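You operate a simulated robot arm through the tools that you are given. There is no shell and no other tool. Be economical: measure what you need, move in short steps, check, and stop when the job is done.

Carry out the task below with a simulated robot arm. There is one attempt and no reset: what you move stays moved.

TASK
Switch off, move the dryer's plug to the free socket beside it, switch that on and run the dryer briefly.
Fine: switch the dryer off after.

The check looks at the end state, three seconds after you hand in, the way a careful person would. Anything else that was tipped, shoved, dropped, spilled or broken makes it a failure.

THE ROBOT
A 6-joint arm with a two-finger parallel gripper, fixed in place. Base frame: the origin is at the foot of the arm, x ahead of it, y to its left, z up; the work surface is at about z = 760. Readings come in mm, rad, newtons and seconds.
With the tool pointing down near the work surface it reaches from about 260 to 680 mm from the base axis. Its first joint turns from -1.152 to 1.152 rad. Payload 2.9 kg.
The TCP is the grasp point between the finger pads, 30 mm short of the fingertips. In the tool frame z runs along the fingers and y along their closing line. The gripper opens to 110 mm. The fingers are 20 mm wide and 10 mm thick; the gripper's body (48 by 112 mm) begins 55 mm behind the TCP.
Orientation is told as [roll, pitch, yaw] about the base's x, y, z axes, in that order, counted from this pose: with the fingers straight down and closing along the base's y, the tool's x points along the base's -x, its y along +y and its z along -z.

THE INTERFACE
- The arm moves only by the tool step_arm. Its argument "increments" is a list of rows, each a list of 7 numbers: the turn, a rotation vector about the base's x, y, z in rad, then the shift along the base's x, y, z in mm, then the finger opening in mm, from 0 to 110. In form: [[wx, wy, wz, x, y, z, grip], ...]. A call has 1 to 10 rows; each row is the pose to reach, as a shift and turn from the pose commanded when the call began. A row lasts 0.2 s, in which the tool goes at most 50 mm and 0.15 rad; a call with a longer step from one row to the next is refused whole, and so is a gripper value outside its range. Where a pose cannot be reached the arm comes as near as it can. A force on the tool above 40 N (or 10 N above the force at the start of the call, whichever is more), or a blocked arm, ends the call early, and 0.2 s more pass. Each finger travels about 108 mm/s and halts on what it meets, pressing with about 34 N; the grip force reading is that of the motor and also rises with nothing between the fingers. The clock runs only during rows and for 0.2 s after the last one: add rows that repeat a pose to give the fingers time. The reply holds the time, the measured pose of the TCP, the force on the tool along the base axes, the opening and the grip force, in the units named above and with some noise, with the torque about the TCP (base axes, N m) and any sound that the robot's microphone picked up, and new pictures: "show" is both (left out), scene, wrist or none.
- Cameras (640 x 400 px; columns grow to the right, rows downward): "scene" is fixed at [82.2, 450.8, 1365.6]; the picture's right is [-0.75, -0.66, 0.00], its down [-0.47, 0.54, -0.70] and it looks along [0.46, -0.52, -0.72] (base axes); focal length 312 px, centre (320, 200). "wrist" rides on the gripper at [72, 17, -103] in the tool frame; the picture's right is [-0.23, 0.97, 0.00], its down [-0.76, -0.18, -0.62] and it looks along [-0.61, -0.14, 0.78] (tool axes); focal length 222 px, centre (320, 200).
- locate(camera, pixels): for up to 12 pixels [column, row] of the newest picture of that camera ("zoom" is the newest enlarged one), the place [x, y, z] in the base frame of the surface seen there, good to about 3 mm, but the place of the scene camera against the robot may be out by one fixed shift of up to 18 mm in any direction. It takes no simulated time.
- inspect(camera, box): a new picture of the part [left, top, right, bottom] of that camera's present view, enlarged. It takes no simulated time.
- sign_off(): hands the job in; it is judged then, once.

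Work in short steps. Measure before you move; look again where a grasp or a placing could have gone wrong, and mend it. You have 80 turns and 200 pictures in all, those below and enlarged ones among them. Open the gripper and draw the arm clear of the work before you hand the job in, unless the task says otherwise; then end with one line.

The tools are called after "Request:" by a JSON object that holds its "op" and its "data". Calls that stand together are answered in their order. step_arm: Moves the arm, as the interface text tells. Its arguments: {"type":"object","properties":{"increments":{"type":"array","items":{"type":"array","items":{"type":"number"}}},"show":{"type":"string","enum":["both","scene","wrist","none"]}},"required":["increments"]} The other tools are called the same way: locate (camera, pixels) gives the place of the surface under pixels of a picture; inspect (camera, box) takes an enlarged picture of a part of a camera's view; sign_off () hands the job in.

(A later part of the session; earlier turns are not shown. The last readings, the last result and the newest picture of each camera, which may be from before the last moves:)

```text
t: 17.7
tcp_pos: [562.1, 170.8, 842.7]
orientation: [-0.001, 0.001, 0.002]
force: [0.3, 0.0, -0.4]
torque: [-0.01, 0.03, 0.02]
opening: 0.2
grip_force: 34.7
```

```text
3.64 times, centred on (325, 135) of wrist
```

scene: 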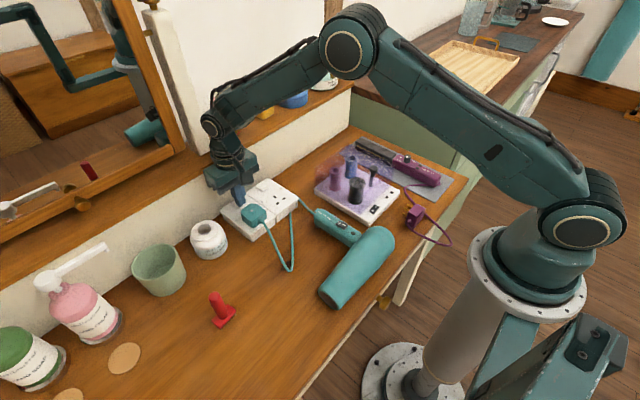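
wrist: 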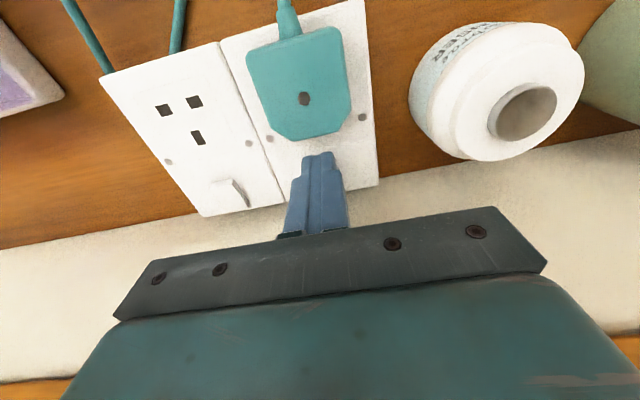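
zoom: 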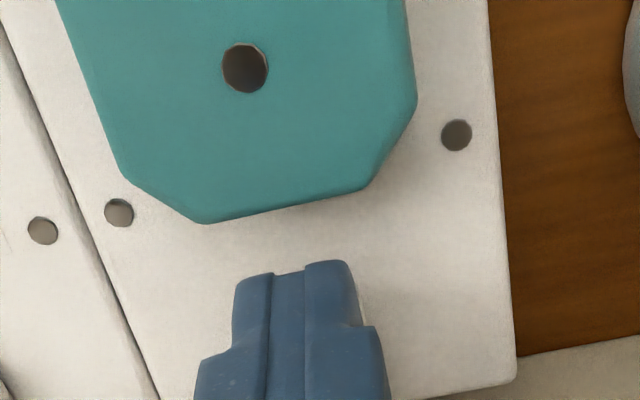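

Clear of the plug; tip 7 mm above the rocker. I nudge +3 mm x and press down.

Request:
{"op": "step_arm", "data": {"increments": [[0, 0, 0, 3, 1, -3, 0], [0, 0, 0, 3, 1, -7, 0], [0, 0, 0, 3, 1, -10, 0], [0, 0, 0, 3, 1, -12, 0], [0, 0, 0, 3, 1, -14, 0]]}}

Request:
{"op": "inspect", "data": {"camera": "scene", "box": [205, 160, 305, 230]}}

```text
t: 19.1
tcp_pos: [566.7, 173.3, 833.5]
orientation: [0.001, -0.003, 0.002]
force: [-2.1, -1.1, 5.3]
torque: [-0.03, 0.0, -0.01]
opening: 0.1
grip_force: 34.5
stopped in row 5: the force on the tool passed its limit at 42 N (the readings are from after the stop); the commanded pose is now the measured one
```

scene: 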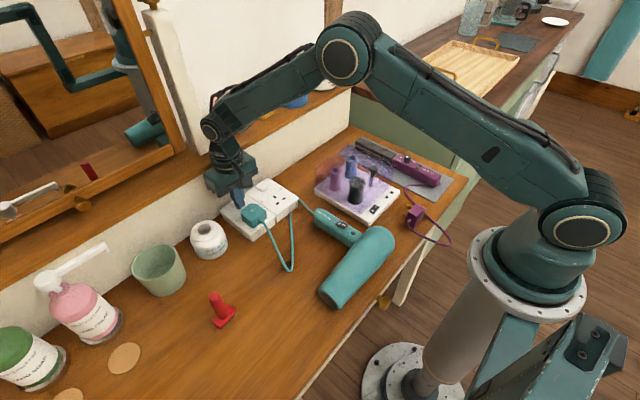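
wrist: 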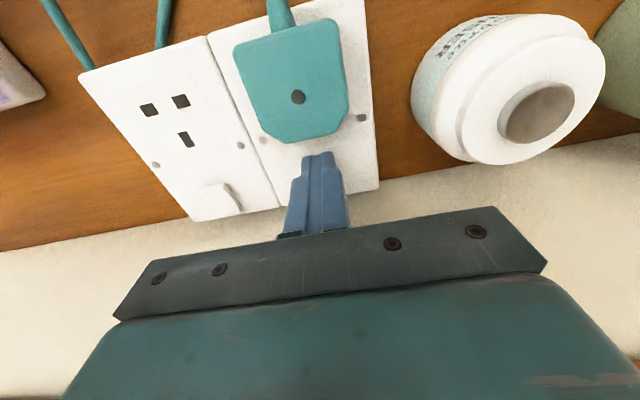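

```text
5.71 times, centred on (255, 195) of scene
```

zoom: 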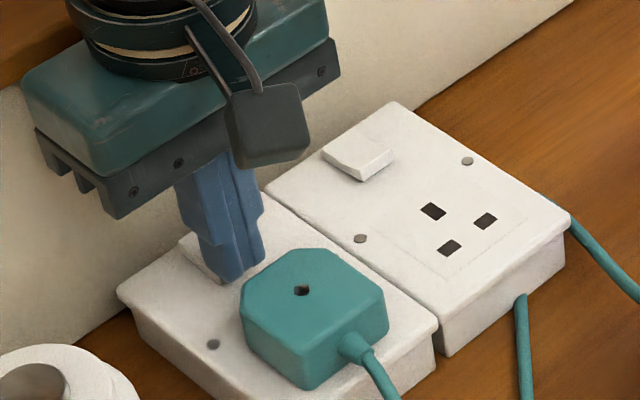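

Lifting off and back to see whether the right rocker flipped.

Request:
{"op": "step_arm", "data": {"increments": [[0, 0, 0, 0, 0, 15, 0], [0, 0, 0, -15, 0, 45, 20], [0, 0, 0, -45, -5, 68, 60], [0, 0, 0, -60, -5, 70, 80]], "show": "none"}}

Request:
{"op": "inspect", "data": {"camera": "wrist", "box": [250, 110, 400, 220]}}

Request:
{"op": "inspect", "data": {"camera": "scene", "box": [215, 170, 305, 240]}}

```text
t: 20.1
tcp_pos: [506.2, 168.1, 901.6]
orientation: [0.001, 0.0, 0.001]
force: [-0.2, 0.1, 0.9]
torque: [0.0, 0.04, 0.02]
opening: 80.0
grip_force: 0.1
```

```text
3.64 times, centred on (325, 165) of wrist
```

zoom: 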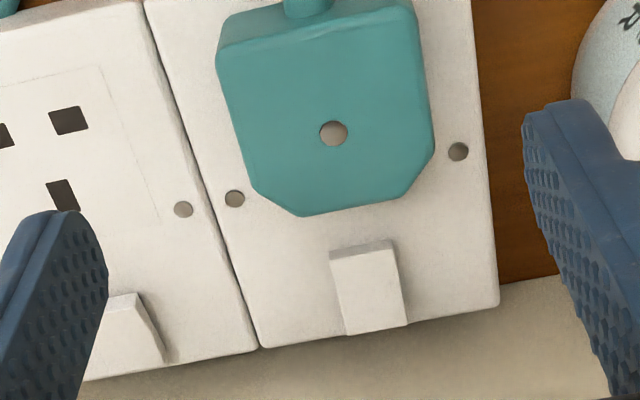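

```text
5.71 times, centred on (260, 205) of scene
```

zoom: 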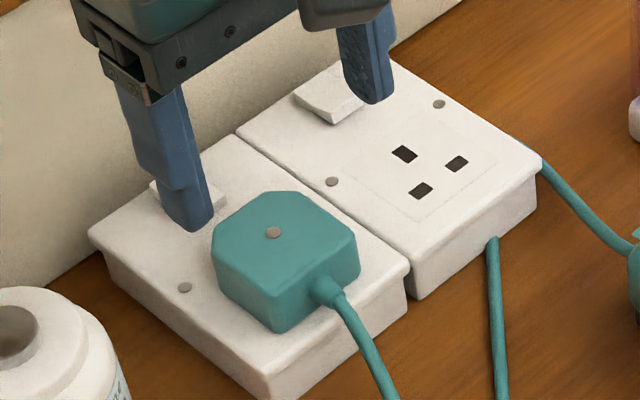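

The right rocker has flipped to on. Now I rise and move back over the dryer to examine its switch.

Request:
{"op": "step_arm", "data": {"increments": [[0, 0, 0, -20, -10, 30, 80], [0, 0, 0, -55, -25, 50, 80], [0, 0, 0, -95, -45, 50, 80], [0, 0, 0, -135, -65, 50, 80], [0, 0, 0, -170, -80, 40, 80], [0, 0, 0, -200, -90, 30, 80]]}}

Request:
{"op": "inspect", "data": {"camera": "wrist", "box": [230, 90, 390, 200]}}

Request:
{"op": "inspect", "data": {"camera": "scene", "box": [300, 190, 400, 260]}}

```text
t: 21.5
tcp_pos: [306.8, 77.4, 931.0]
orientation: [0.0, -0.002, -0.001]
force: [0.8, -0.3, 0.4]
torque: [-0.01, -0.01, 0.01]
opening: 79.9
grip_force: 0.0
```

scene: 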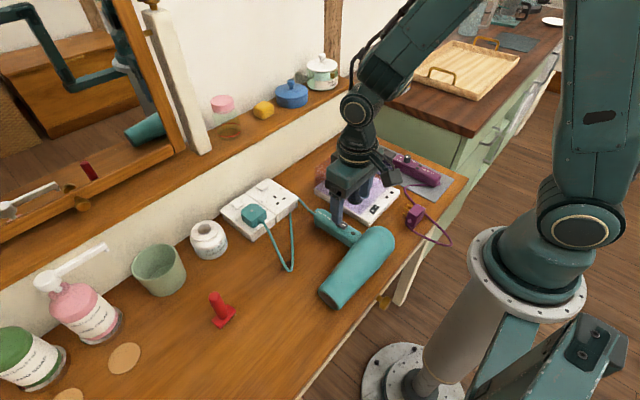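
wrist: 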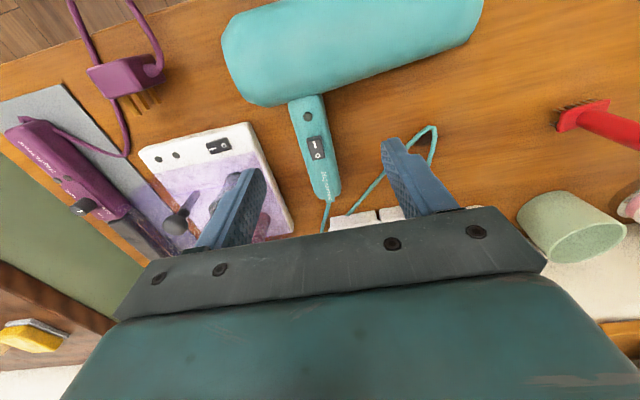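

```text
3.64 times, centred on (310, 145) of wrist
```

zoom: 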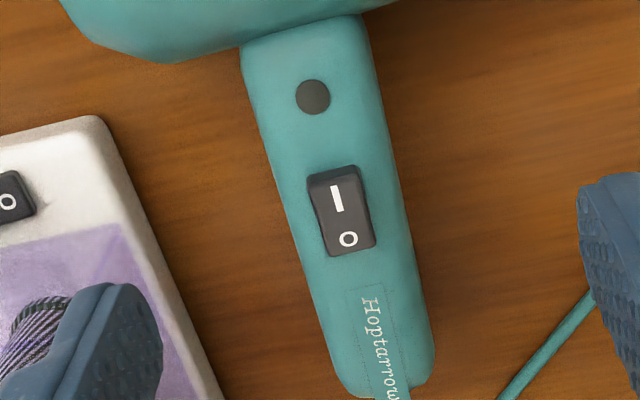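

```text
5.71 times, centred on (350, 225) of scene
```

zoom: 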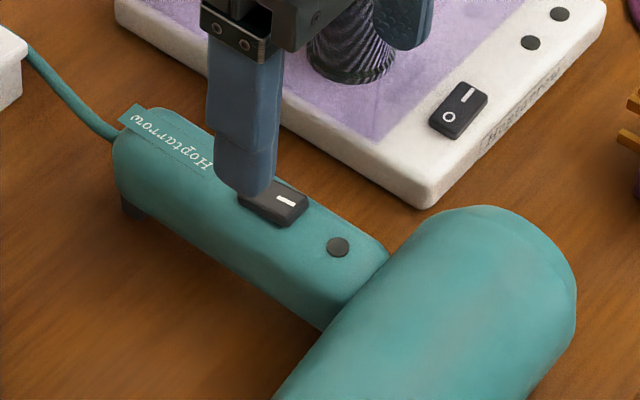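

Locating the dryer switch's corners in the wrist view.

Request:
{"op": "inspect", "data": {"camera": "wrist", "box": [280, 90, 350, 190]}}

Request:
{"op": "locate", "data": {"camera": "wrist", "pixels": [[309, 137], [322.5, 135], [313, 159], [326, 156], [316, 140], [317, 148], [320, 156], [307.5, 117], [296, 102], [325, 97], [270, 105], [330, 180]]}}

```text
4.00 times, centred on (315, 140) of wrist
```

zoom: 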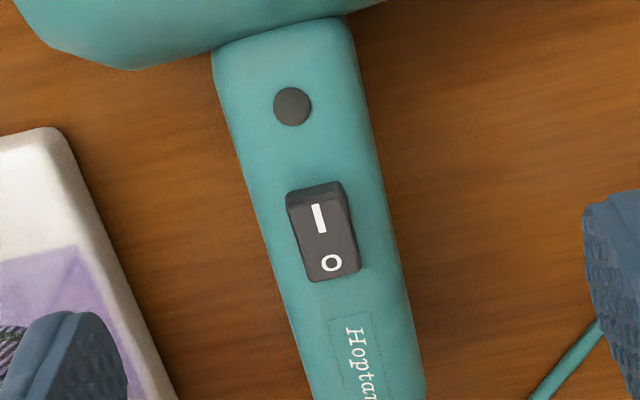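

```text
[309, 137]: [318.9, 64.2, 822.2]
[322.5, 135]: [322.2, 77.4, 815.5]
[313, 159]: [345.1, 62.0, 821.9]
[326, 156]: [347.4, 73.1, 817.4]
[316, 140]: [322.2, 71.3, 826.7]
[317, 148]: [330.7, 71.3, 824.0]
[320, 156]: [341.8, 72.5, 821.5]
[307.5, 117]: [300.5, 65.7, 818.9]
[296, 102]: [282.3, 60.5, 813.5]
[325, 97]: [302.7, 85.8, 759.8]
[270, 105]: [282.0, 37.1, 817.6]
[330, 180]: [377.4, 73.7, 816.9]
```

Rocker spans x 318–345, y≈63–78; the I end (x≈320) is raised at z≈827, so the dryer is off. Closing fingers and hovering above the I end.

Request:
{"op": "step_arm", "data": {"increments": [[0, 0, 0, 7, -7, 0, 40], [0, 0, 0, 7, -7, 0, 5], [0, 0, 0, 7, -7, -30, 0], [0, 0, 0, 7, -7, -60, 0], [0, 0, 0, 7, -7, -66, 0]]}}

Request:
{"op": "inspect", "data": {"camera": "scene", "box": [310, 180, 400, 250]}}

Request:
{"op": "inspect", "data": {"camera": "wrist", "box": [260, 80, 380, 190]}}

```text
t: 22.7
tcp_pos: [313.2, 69.1, 866.3]
orientation: [0.001, 0.001, 0.001]
force: [-0.2, 0.3, 0.2]
torque: [-0.01, 0.03, 0.01]
opening: 0.1
grip_force: 34.1
```

scene: 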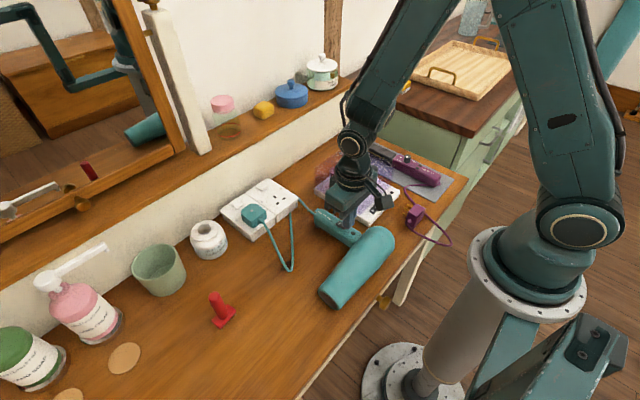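
wrist: 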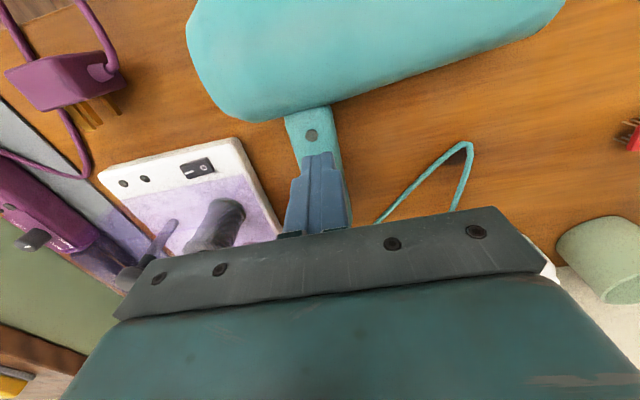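

```text
5.71 times, centred on (355, 215) of scene
```

zoom: 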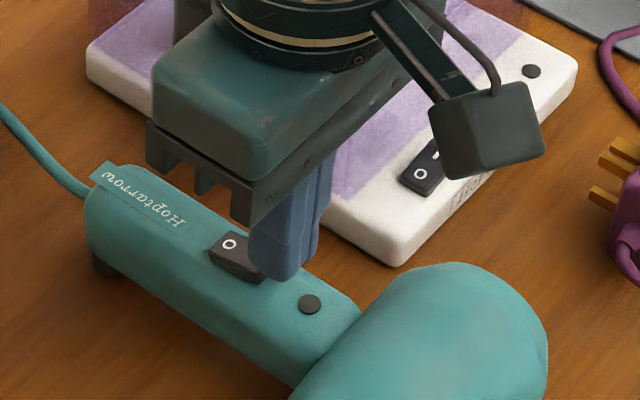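

```text
3.64 times, centred on (320, 135) of wrist
```

zoom: 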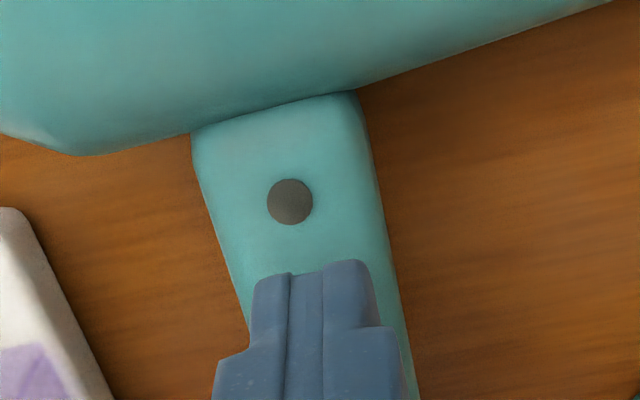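

Aligned over the I end. Pressing slowly and listening.

Request:
{"op": "step_arm", "data": {"increments": [[0, 0, 0, 0, 0.5, -5, 0], [0, 0, 0, 0, 0.5, -9, 0], [0, 0, 0, 0, 0.5, -11, 0], [0, 0, 0, 0, 0.5, -13, 0], [0, 0, 0, 0, 0.5, -15, 0]]}}

Request:
{"op": "inspect", "data": {"camera": "scene", "box": [310, 180, 400, 250]}}

```text
t: 24.0
tcp_pos: [313.4, 69.3, 853.6]
orientation: [-0.001, -0.002, -0.004]
force: [-3.3, -1.2, 13.0]
torque: [-0.12, 0.0, 0.01]
opening: 0.0
grip_force: 34.2
stopped in row 5: the force on the tool passed its limit at 42 N (the readings are from after the stop); the commanded pose is now the measured one
```

scene: 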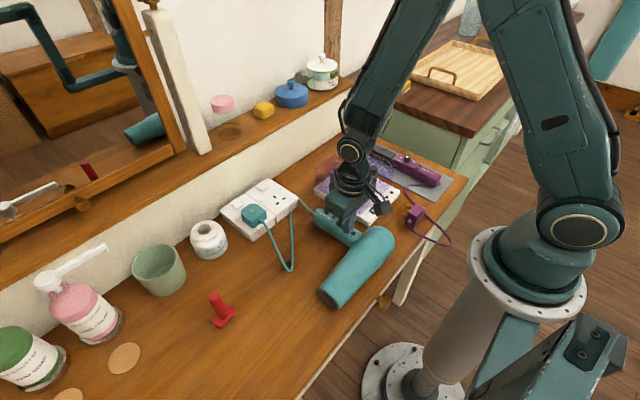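
wrist: 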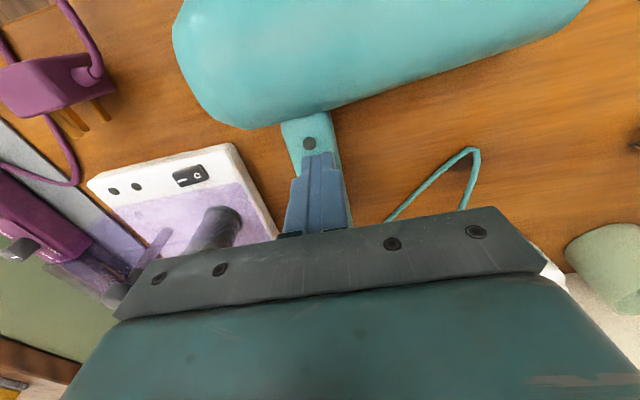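

```text
5.71 times, centred on (355, 215) of scene
```

zoom: 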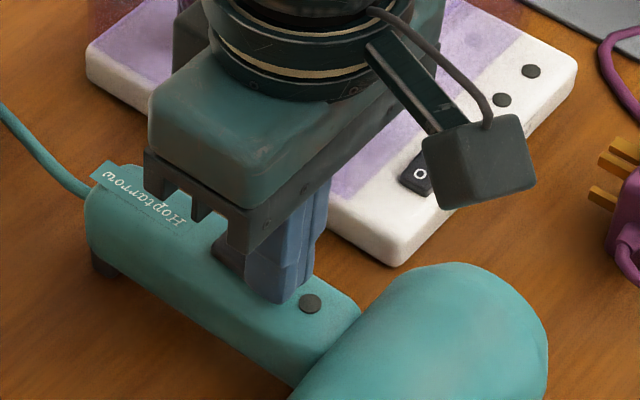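

No sound and the lamp is dark. I lift and look at the rocker.

Request:
{"op": "step_arm", "data": {"increments": [[0, 0, 0, 0, 0, 25, 0], [0, 0, 0, -10, 5, 60, 30], [0, 0, 0, -10, 5, 75, 70]], "show": "none"}}

Request:
{"op": "inspect", "data": {"camera": "wrist", "box": [280, 90, 350, 190]}}

Request:
{"op": "inspect", "data": {"camera": "scene", "box": [310, 180, 400, 250]}}

```text
t: 24.8
tcp_pos: [304.7, 76.0, 928.9]
orientation: [-0.001, -0.002, -0.002]
force: [0.2, -0.3, 0.2]
torque: [-0.01, -0.01, 0.01]
opening: 69.9
grip_force: 0.0
```

```text
4.00 times, centred on (315, 140) of wrist
```

zoom: 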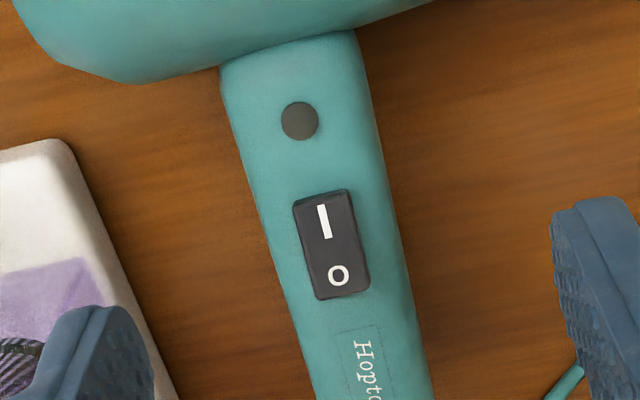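

```text
5.71 times, centred on (355, 215) of scene
```

zoom: 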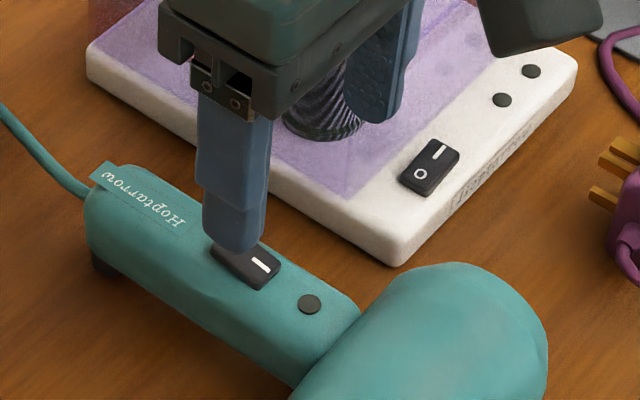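

The rocker seems changed but no lamp/noise. I measure its ends' heights, and look back at the sockets.

Request:
{"op": "inspect", "data": {"camera": "wrist", "box": [295, 120, 345, 170]}}

Request:
{"op": "locate", "data": {"camera": "wrist", "pixels": [[316, 141], [318, 148], [320, 159], [312, 143], [322, 141], [318, 162], [324, 160], [310, 120]]}}

Request:
{"op": "inspect", "data": {"camera": "scene", "box": [220, 170, 300, 240]}}

```text
8.00 times, centred on (320, 145) of wrist
```

zoom: 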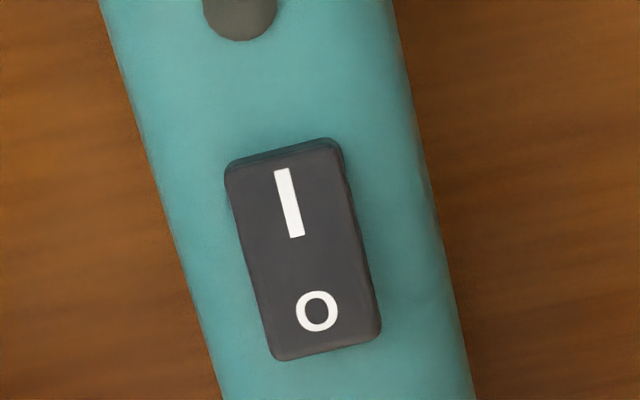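

```text
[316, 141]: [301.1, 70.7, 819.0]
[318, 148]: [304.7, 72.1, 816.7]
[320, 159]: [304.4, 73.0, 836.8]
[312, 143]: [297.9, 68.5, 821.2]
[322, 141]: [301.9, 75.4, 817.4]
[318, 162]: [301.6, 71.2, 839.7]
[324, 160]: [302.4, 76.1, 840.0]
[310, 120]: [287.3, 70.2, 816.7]
```

```text
5.71 times, centred on (260, 205) of scene
```

zoom: 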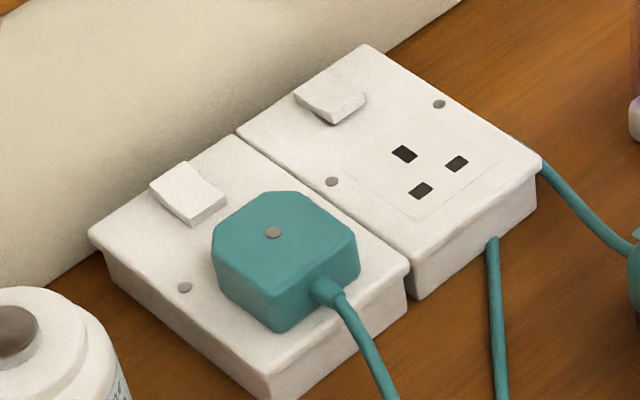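

The previous locate used an older wrist picture. I take a fresh one with a tiny move (also letting time pass for sounds).

Request:
{"op": "step_arm", "data": {"increments": [[0, 0, 0, 0, 0, -10, 100], [0, 0, 0, 0, 0, -20, 100], [0, 0, 0, 0, 0, -20, 100]]}}

Request:
{"op": "inspect", "data": {"camera": "wrist", "box": [280, 100, 350, 190]}}

```text
t: 25.6
tcp_pos: [304.5, 75.0, 908.2]
orientation: [0.0, -0.001, -0.002]
force: [-0.2, 0.9, -0.6]
torque: [-0.04, 0.01, -0.01]
opening: 99.8
grip_force: 0.1
```

scene: 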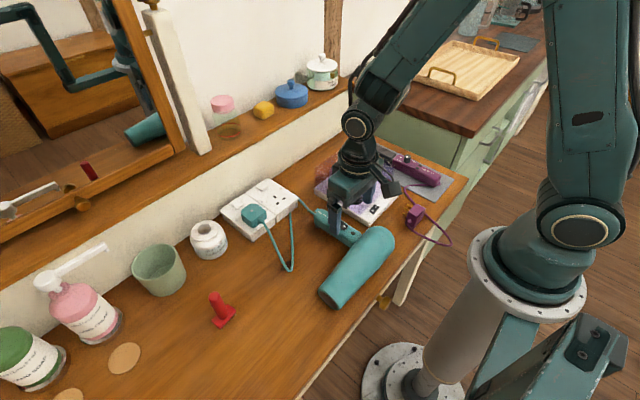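
wrist: 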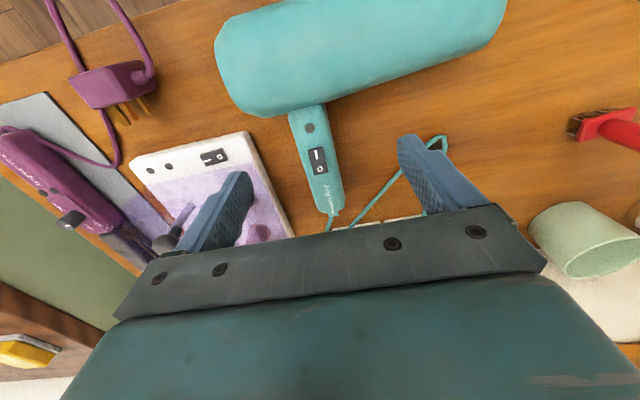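

```text
4.44 times, centred on (315, 145) of wrist
```

zoom: 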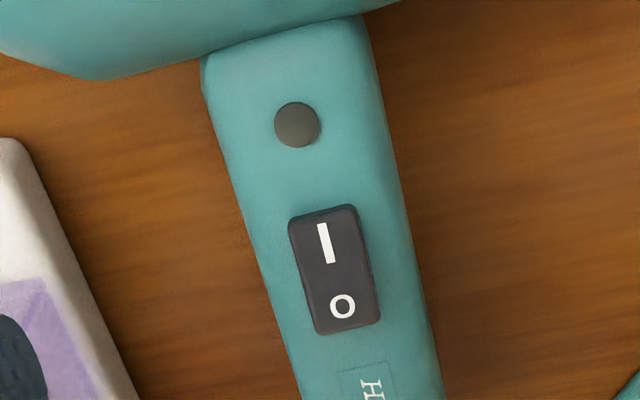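

Request:
{"op": "locate", "data": {"camera": "zoom", "pixels": [[305, 222], [345, 215], [325, 240], [333, 268], [342, 300], [325, 320], [370, 312], [296, 125], [310, 190], [355, 345]]}}

Request:
{"op": "locate", "data": {"camera": "wrist", "pixels": [[206, 158], [223, 155], [153, 171], [169, 167]]}}

```text
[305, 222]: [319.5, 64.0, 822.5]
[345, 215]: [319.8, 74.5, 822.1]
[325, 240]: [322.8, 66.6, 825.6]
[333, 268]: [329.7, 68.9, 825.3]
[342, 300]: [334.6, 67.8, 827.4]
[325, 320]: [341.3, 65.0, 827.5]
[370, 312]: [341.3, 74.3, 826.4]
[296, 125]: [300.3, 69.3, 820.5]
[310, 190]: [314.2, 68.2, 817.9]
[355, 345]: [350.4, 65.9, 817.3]
```

```text
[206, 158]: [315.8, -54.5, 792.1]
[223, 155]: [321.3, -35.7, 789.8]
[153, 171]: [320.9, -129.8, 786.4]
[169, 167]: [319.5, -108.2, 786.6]
```

The dryer's rocker is at I, but nothing runs, so power may be missing. I check the plug's seating: top height vs plate, in the scene view.

Request:
{"op": "inspect", "data": {"camera": "scene", "box": [225, 180, 305, 235]}}

Request:
{"op": "locate", "data": {"camera": "scene", "pixels": [[254, 207], [258, 213], [250, 211], [262, 215], [246, 219], [240, 205], [280, 202], [248, 196], [242, 193], [254, 198], [274, 187], [279, 182]]}}

```text
7.27 times, centred on (265, 208) of scene
```

zoom: 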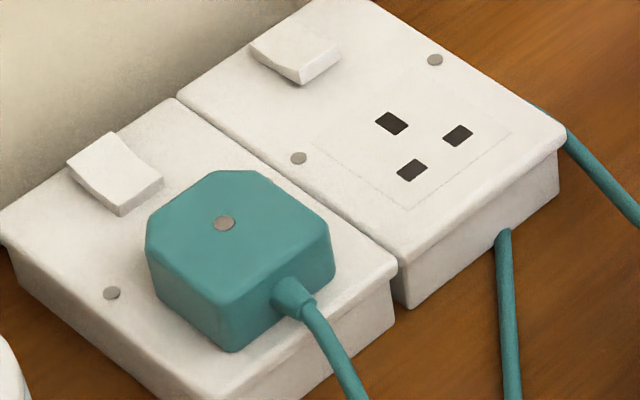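

```text
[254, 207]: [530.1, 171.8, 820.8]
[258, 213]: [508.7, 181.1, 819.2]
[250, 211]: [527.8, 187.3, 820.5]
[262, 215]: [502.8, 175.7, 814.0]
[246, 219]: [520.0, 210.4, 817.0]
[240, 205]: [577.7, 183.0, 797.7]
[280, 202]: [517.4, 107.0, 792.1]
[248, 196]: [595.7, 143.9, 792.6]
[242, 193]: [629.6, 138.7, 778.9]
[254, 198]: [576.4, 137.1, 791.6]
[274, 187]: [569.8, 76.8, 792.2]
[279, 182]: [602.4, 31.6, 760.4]
```

Seating looks equal to the original. I go back over the sockets for a close check of the right rocker and plug (dryer left at I so I'd notice it start).

Request:
{"op": "step_arm", "data": {"increments": [[0, 0, 0, 0, 0, 35, 80], [0, 0, 0, 35, 20, 50, 80], [0, 0, 0, 75, 40, 50, 80], [0, 0, 0, 115, 60, 45, 80], [0, 0, 0, 155, 75, 30, 90], [0, 0, 0, 190, 80, 10, 100], [0, 0, 0, 205, 80, -5, 110]]}}

Request:
{"op": "inspect", "data": {"camera": "wrist", "box": [250, 120, 400, 220]}}

```text
t: 27.2
tcp_pos: [509.0, 156.3, 903.5]
orientation: [-0.001, -0.003, -0.001]
force: [-0.7, 0.1, 0.8]
torque: [-0.04, -0.02, -0.02]
opening: 110.0
grip_force: 0.1
```

scene: 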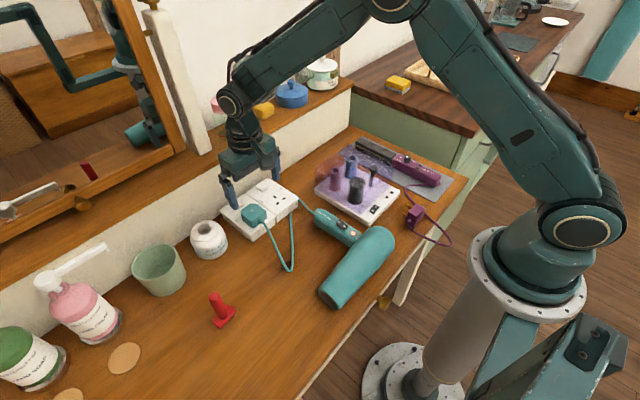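
wrist: 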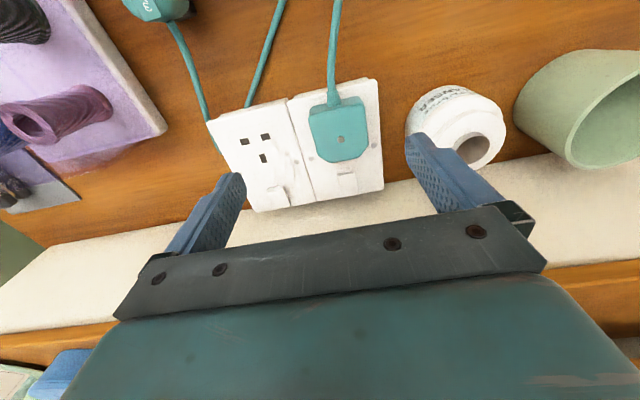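

```text
4.00 times, centred on (325, 170) of wrist
```

zoom: 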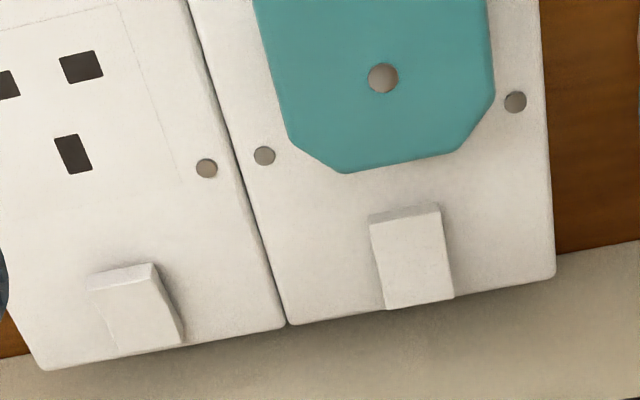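

The right rocker is on as the left originally was. Most likely the plug is a hair short of home; I press on its top (517,172, z≈823) with closed fingers.

Request:
{"op": "step_arm", "data": {"increments": [[0, 0, 0, 8, 8, 0, 80], [0, 0, 0, 8, 16, 0, 40], [0, 0, 0, 8, 16, -15, 5], [0, 0, 0, 8, 16, -35, 0], [0, 0, 0, 8, 16, -46, 0], [0, 0, 0, 8, 16, -50, 0], [0, 0, 0, 8, 16, -52, 0], [0, 0, 0, 8, 16, -54, 0], [0, 0, 0, 8, 16, -56, 0]]}}

```text
t: 29.1
tcp_pos: [517.2, 170.6, 851.3]
orientation: [0.0, -0.001, -0.001]
force: [-4.8, -2.4, 9.5]
torque: [-0.07, 0.15, 0.01]
opening: 0.0
grip_force: 34.3
stopped in row 9: the force on the tool passed its limit at 44 N (the readings are from after the stop); the commanded pose is now the measured one
```

scene: 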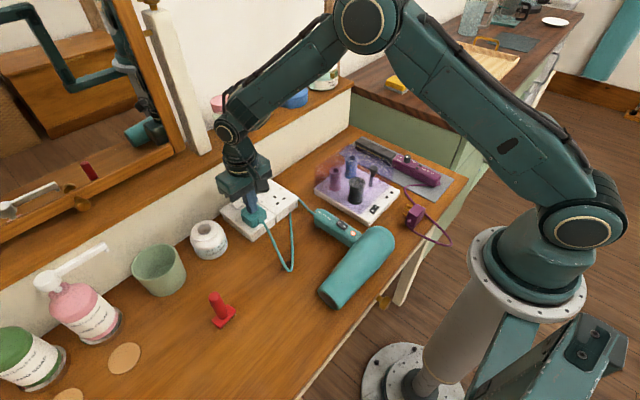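
wrist: 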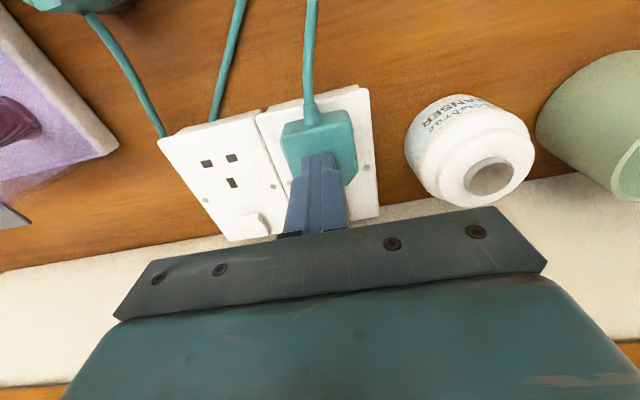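

Request:
{"op": "inspect", "data": {"camera": "scene", "box": [310, 195, 400, 260]}}

Request:
{"op": "inspect", "data": {"camera": "scene", "box": [300, 130, 470, 240]}}

```text
6.15 times, centred on (355, 228) of scene
```

zoom: 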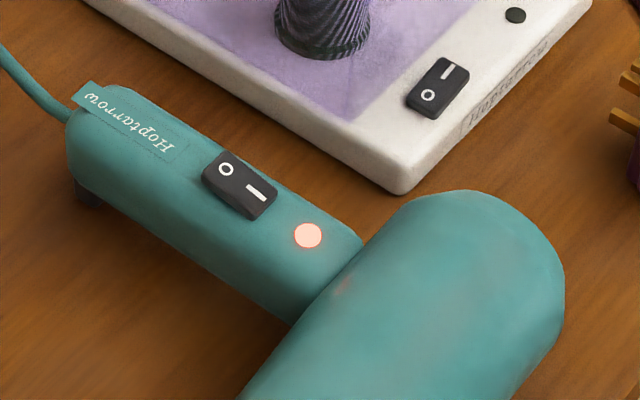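

```text
3.64 times, centred on (385, 185) of scene
```

zoom: 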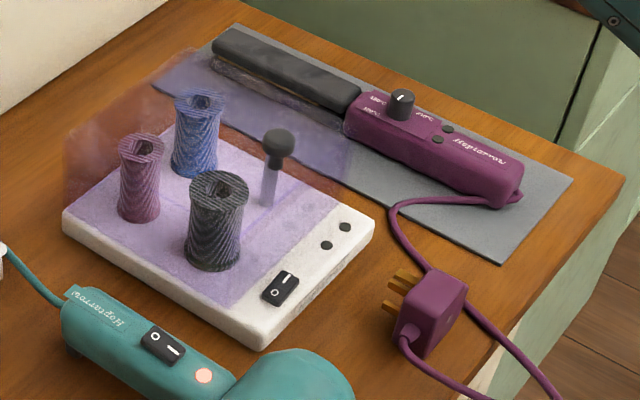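

Lamp is lit at (308,235) in the zoom: the dryer is running now. I lift off and travel back to its switch's O end.

Request:
{"op": "step_arm", "data": {"increments": [[0, 0, 0, 0, 0, 25, 0], [0, 0, 0, -10, -5, 60, 0], [0, 0, 0, -45, -25, 80, 0], [0, 0, 0, -85, -50, 85, 0], [0, 0, 0, -120, -75, 80, 0], [0, 0, 0, -150, -95, 65, 0], [0, 0, 0, -167, -101, 40, 0], [0, 0, 0, -167, -101, 20, 0], [0, 0, 0, -167, -101, 16, 0]]}}

Request:
{"op": "inspect", "data": {"camera": "scene", "box": [310, 180, 400, 250]}}

Request:
{"op": "inspect", "data": {"camera": "wrist", "box": [260, 80, 380, 190]}}

```text
t: 31.1
tcp_pos: [350.0, 70.3, 866.7]
orientation: [0.001, -0.004, -0.002]
force: [0.2, -0.7, 0.3]
torque: [0.02, -0.03, 0.0]
opening: 0.1
grip_force: 33.6
```

scene: 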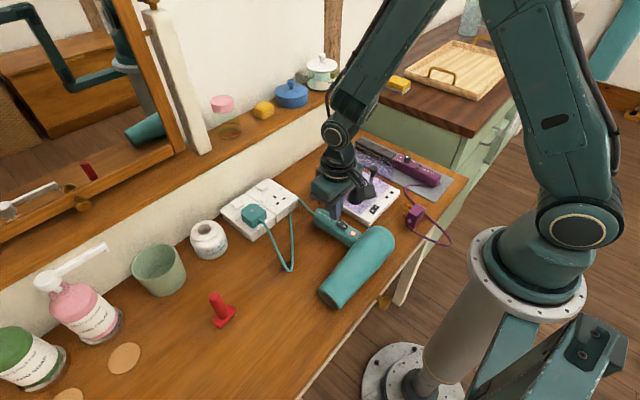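
wrist: 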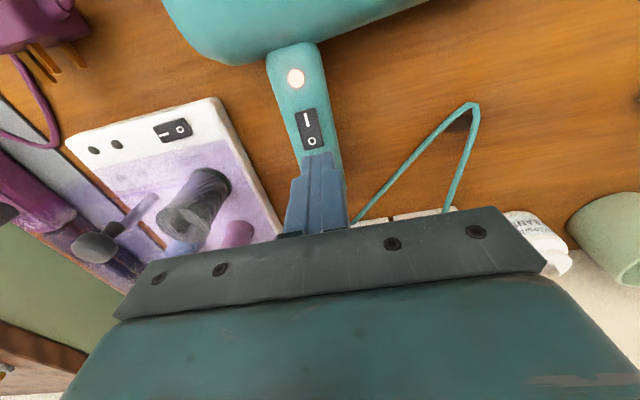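

```text
5.71 times, centred on (355, 215) of scene
```

zoom: 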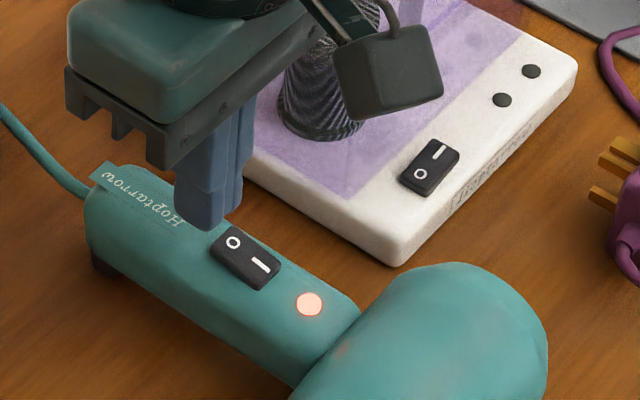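

```text
3.64 times, centred on (320, 135) of wrist
```

zoom: 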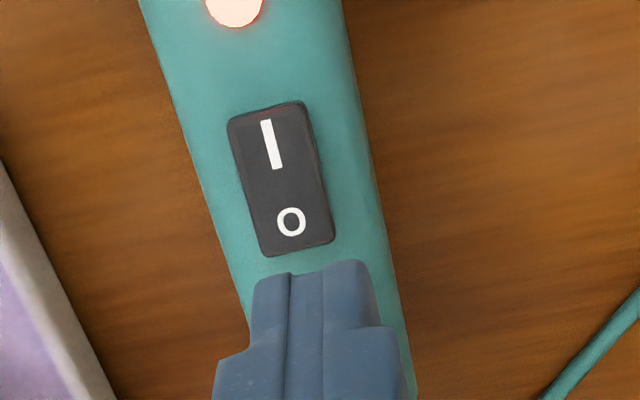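

Lamp on, tip just beyond the O end. Shifting 2 mm back toward the rocker and pressing.

Request:
{"op": "step_arm", "data": {"increments": [[0, 0, 0, -2, -1, -4, 0], [0, 0, 0, -2, -1, -8, 0], [0, 0, 0, -2, -1, -11, 0], [0, 0, 0, -2, -1, -13, 0], [0, 0, 0, -2, -1, -15, 0]], "show": "wrist"}}

Request:
{"op": "inspect", "data": {"camera": "scene", "box": [310, 180, 400, 250]}}

```text
t: 32.3
tcp_pos: [348.0, 69.7, 853.7]
orientation: [-0.002, -0.004, -0.002]
force: [-2.9, -2.4, 23.0]
torque: [-0.13, 0.31, 0.08]
opening: 0.2
grip_force: 34.9
```

wrist: 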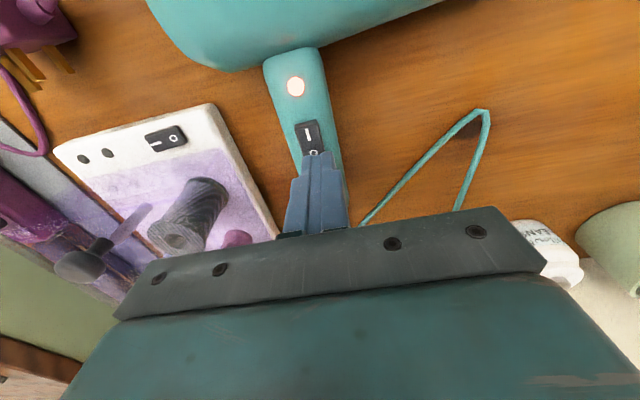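

```text
5.71 times, centred on (355, 215) of scene
```

zoom: 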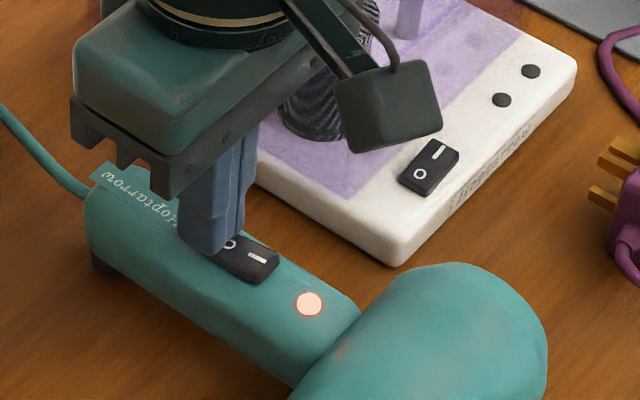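

Force 23 N, lamp still lit; pressing a little further.

Request:
{"op": "step_arm", "data": {"increments": [[0, 0, 0, 0, 0, -1, 0], [0, 0, 0, 0, 0, -2, 0], [0, 0, 0, 0, 0, -3, 0]], "show": "wrist"}}

Request:
{"op": "inspect", "data": {"camera": "scene", "box": [310, 180, 400, 250]}}

```text
t: 32.7
tcp_pos: [348.3, 69.4, 854.6]
orientation: [0.001, -0.004, -0.001]
force: [-2.5, -0.1, 9.8]
torque: [-0.09, 0.13, -0.03]
opening: 0.0
grip_force: 33.7
stopped in row 2: the force on the tool passed its limit at 45 N (the readings are from after the stop); the commanded pose is now the measured one
```

wrist: 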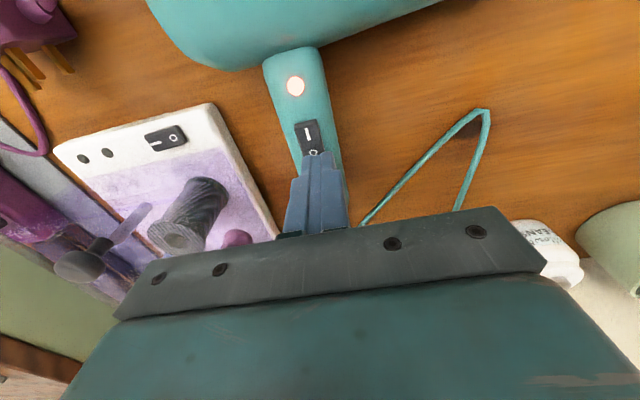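

```text
5.71 times, centred on (355, 215) of scene
```

zoom: 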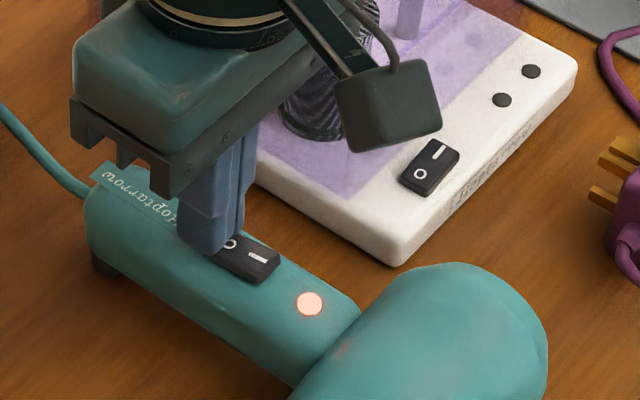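

Unclear whether it toggled. I lift slightly and look.

Request:
{"op": "step_arm", "data": {"increments": [[0, 0, 0, 0, 0, 12, 0], [0, 0, 0, 8, 0, 30, 0], [0, 0, 0, 8, 0, 30, 0]], "show": "wrist"}}

Request:
{"op": "inspect", "data": {"camera": "scene", "box": [310, 180, 400, 250]}}

Request:
{"op": "inspect", "data": {"camera": "wrist", "box": [260, 60, 370, 160]}}

```text
t: 33.5
tcp_pos: [356.2, 68.5, 884.3]
orientation: [0.001, -0.004, -0.003]
force: [-0.4, 0.1, 0.0]
torque: [0.01, -0.03, 0.02]
opening: 0.0
grip_force: 34.2
```

wrist: 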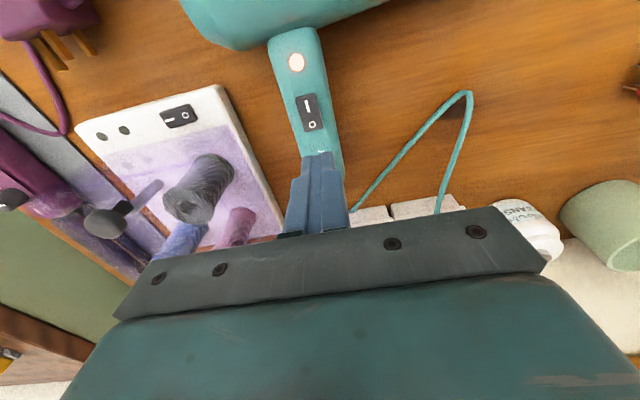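

```text
5.71 times, centred on (355, 215) of scene
```

zoom: 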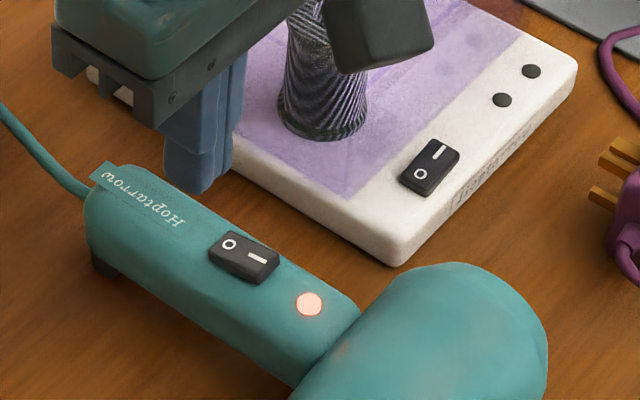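

```text
4.00 times, centred on (315, 110) of wrist
```

zoom: 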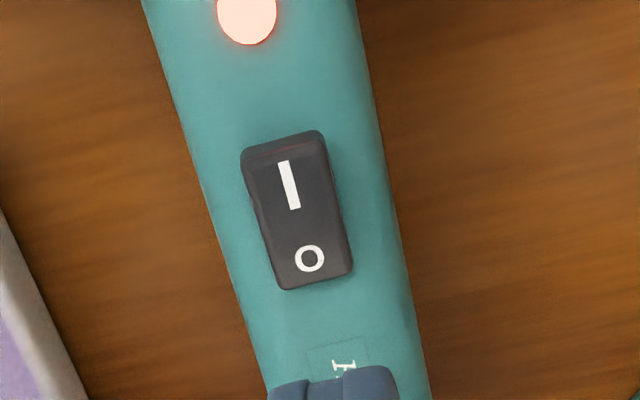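

The I end looks raised again (front face visible at (285,145)) but the lamp is still lit. I measure and wait a moment.

Request:
{"op": "locate", "data": {"camera": "zoom", "pixels": [[265, 160], [305, 152], [288, 185], [296, 215], [308, 258], [290, 280], [340, 268]]}}

Request:
{"op": "step_arm", "data": {"increments": [[0, 0, 0, 5, 0, 10, 0], [0, 0, 0, 5, 0, 10, 0], [0, 0, 0, 5, 0, 10, 0], [0, 0, 0, 5, 0, 10, 0], [0, 0, 0, 5, 0, 10, 0]], "show": "wrist"}}

Request:
{"op": "inspect", "data": {"camera": "wrist", "box": [260, 50, 370, 150]}}

```text
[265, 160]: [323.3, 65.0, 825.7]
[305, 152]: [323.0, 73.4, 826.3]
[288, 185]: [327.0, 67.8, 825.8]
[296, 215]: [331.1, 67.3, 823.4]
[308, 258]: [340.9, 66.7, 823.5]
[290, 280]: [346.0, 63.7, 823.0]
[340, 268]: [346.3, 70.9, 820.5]
```

```text
t: 34.7
tcp_pos: [361.7, 69.2, 893.1]
orientation: [0.001, -0.004, -0.002]
force: [0.6, 0.8, 0.1]
torque: [0.0, 0.01, 0.01]
opening: 0.1
grip_force: 34.5
```

wrist: 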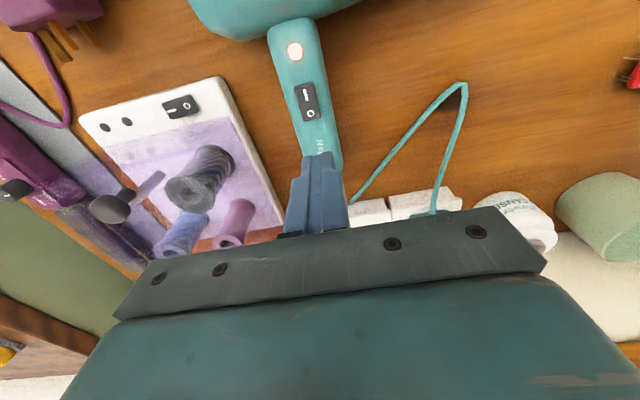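

```text
4.00 times, centred on (315, 100) of wrist
```

zoom: 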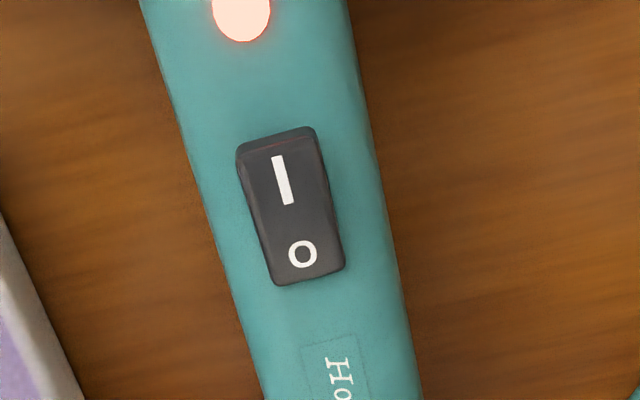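

Rocker is at O yet the lamp is still lit; perhaps it lags or means "mains present". I wait a couple of seconds more.

Request:
{"op": "step_arm", "data": {"increments": [[0, 0, 0, 0, 0, 5, 0], [0, 0, 0, 0, 0, 5, 0], [0, 0, 0, 0, 0, 5, 0], [0, 0, 0, 0, 0, 5, 0], [0, 0, 0, 0, 0, 5, 0], [0, 0, 0, 0, 0, 5, 0], [0, 0, 0, 0, 0, 5, 0], [0, 0, 0, 0, 0, 5, 0], [0, 0, 0, 0, 0, 5, 0], [0, 0, 0, 0, 0, 5, 0]], "show": "wrist"}}

Request:
{"op": "step_arm", "data": {"increments": [[0, 0, 0, 0, 0, 0, 0], [0, 0, 0, 0, 0, 0, 0], [0, 0, 0, 0, 0, 0, 0], [0, 0, 0, 0, 0, 0, 0], [0, 0, 0, 0, 0, 0, 0], [0, 0, 0, 0, 0, 0, 0], [0, 0, 0, 0, 0, 0, 0], [0, 0, 0, 0, 0, 0, 0], [0, 0, 0, 0, 0, 0, 0], [0, 0, 0, 0, 0, 0, 0]], "show": "scene"}}

```text
t: 36.9
tcp_pos: [361.0, 69.3, 897.8]
orientation: [0.0, -0.006, -0.001]
force: [-0.4, 0.3, -0.6]
torque: [-0.04, 0.01, 0.01]
opening: 0.0
grip_force: 34.2
```

wrist: 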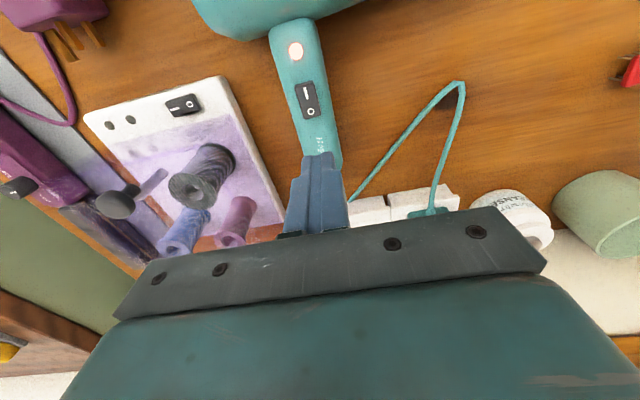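

```text
t: 39.1
tcp_pos: [361.4, 68.7, 898.6]
orientation: [0.0, -0.006, 0.0]
force: [0.4, 0.2, 0.3]
torque: [0.0, -0.02, -0.01]
opening: 0.0
grip_force: 34.1
```

scene: 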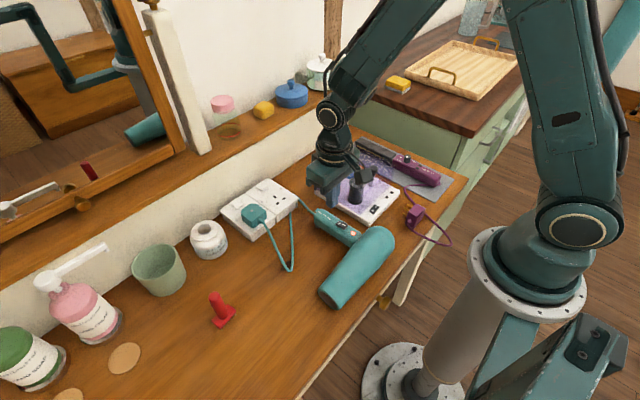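

Lamp remains lit at O. To learn what it means I press I once more, then watch the lamp and sound.

Request:
{"op": "step_arm", "data": {"increments": [[0, 0, 0, -25, 0, 0, 0], [0, 0, 0, -48, 0.5, -15, 0], [0, 0, 0, -48, 0.5, -32, 0], [0, 0, 0, -48, 0.5, -40, 0], [0, 0, 0, -48, 0.5, -43, 0], [0, 0, 0, -48, 0.5, -45, 0], [0, 0, 0, -48, 0.5, -47, 0]], "show": "scene"}}

Request:
{"op": "inspect", "data": {"camera": "scene", "box": [310, 180, 400, 250]}}

```text
t: 40.9
tcp_pos: [313.8, 68.1, 853.5]
orientation: [-0.003, -0.007, -0.006]
force: [-3.5, -0.2, 12.8]
torque: [-0.07, 0.02, -0.04]
opening: 0.0
grip_force: 34.6
stopped in row 7: the force on the tool passed its limit at 42 N (the readings are from after the stop); the commanded pose is now the measured one
```

scene: 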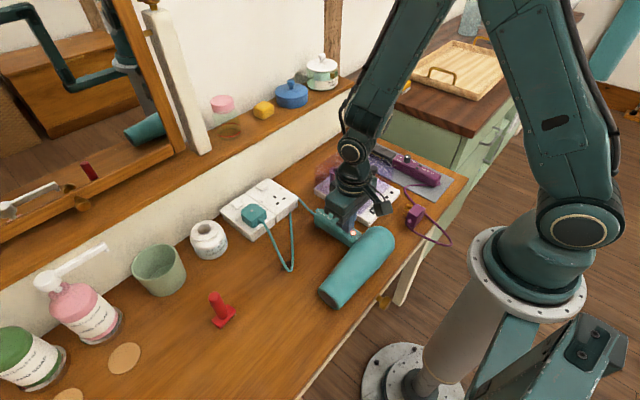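

```text
5.71 times, centred on (355, 215) of scene
```

zoom: 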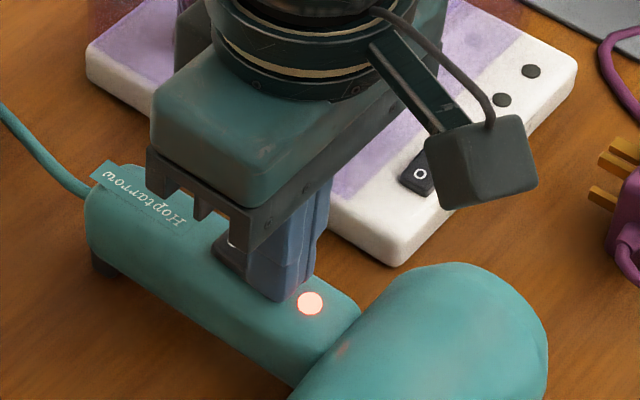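

Lamp lit in both positions, so it shows mains presence. I lift off and let the dryer run a couple of seconds, listening.

Request:
{"op": "step_arm", "data": {"increments": [[0, 0, 0, 0, 0, 20, 0], [0, 0, 0, 20, 0, 35, 0], [0, 0, 0, 48, 0, 45, 0], [0, 0, 0, 48, 0, 45, 0], [0, 0, 0, 48, 0, 45, 0], [0, 0, 0, 48, 0, 45, 0], [0, 0, 0, 48, 0, 45, 0], [0, 0, 0, 48, 0, 45, 0]], "show": "wrist"}}

Request:
{"op": "inspect", "data": {"camera": "wrist", "box": [260, 50, 370, 150]}}

Request:
{"op": "inspect", "data": {"camera": "scene", "box": [310, 190, 410, 310]}}

```text
t: 42.6
tcp_pos: [361.9, 70.0, 898.2]
orientation: [-0.002, -0.006, -0.003]
force: [1.7, -0.4, -0.3]
torque: [0.0, 0.04, -0.02]
opening: 0.0
grip_force: 34.4
```

wrist: 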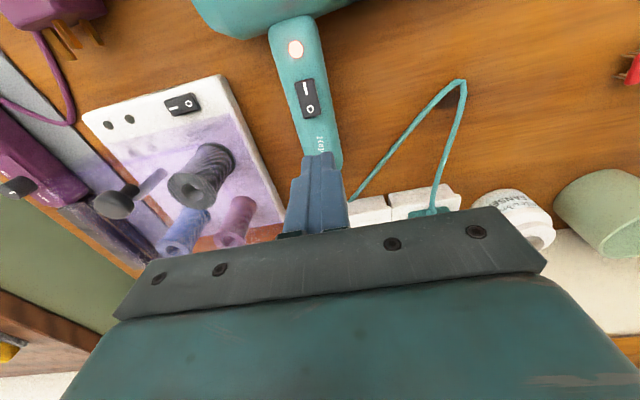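

```text
4.00 times, centred on (315, 100) of wrist
```

zoom: 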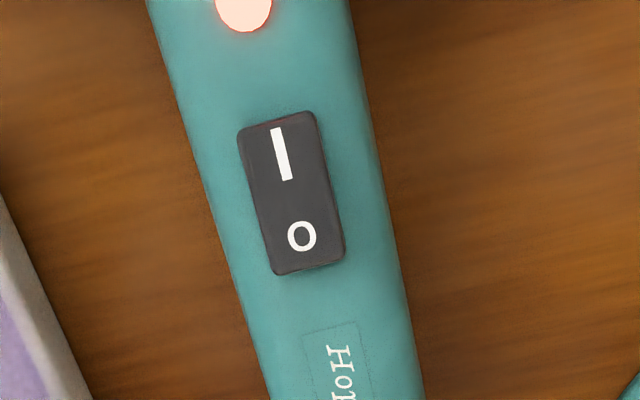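

```text
3.33 times, centred on (360, 250) of scene
```

zoom: 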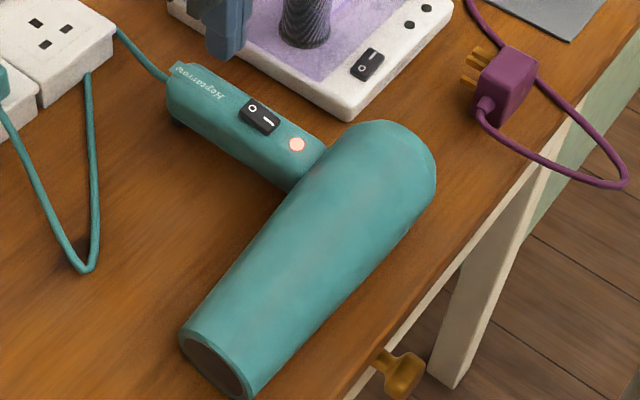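

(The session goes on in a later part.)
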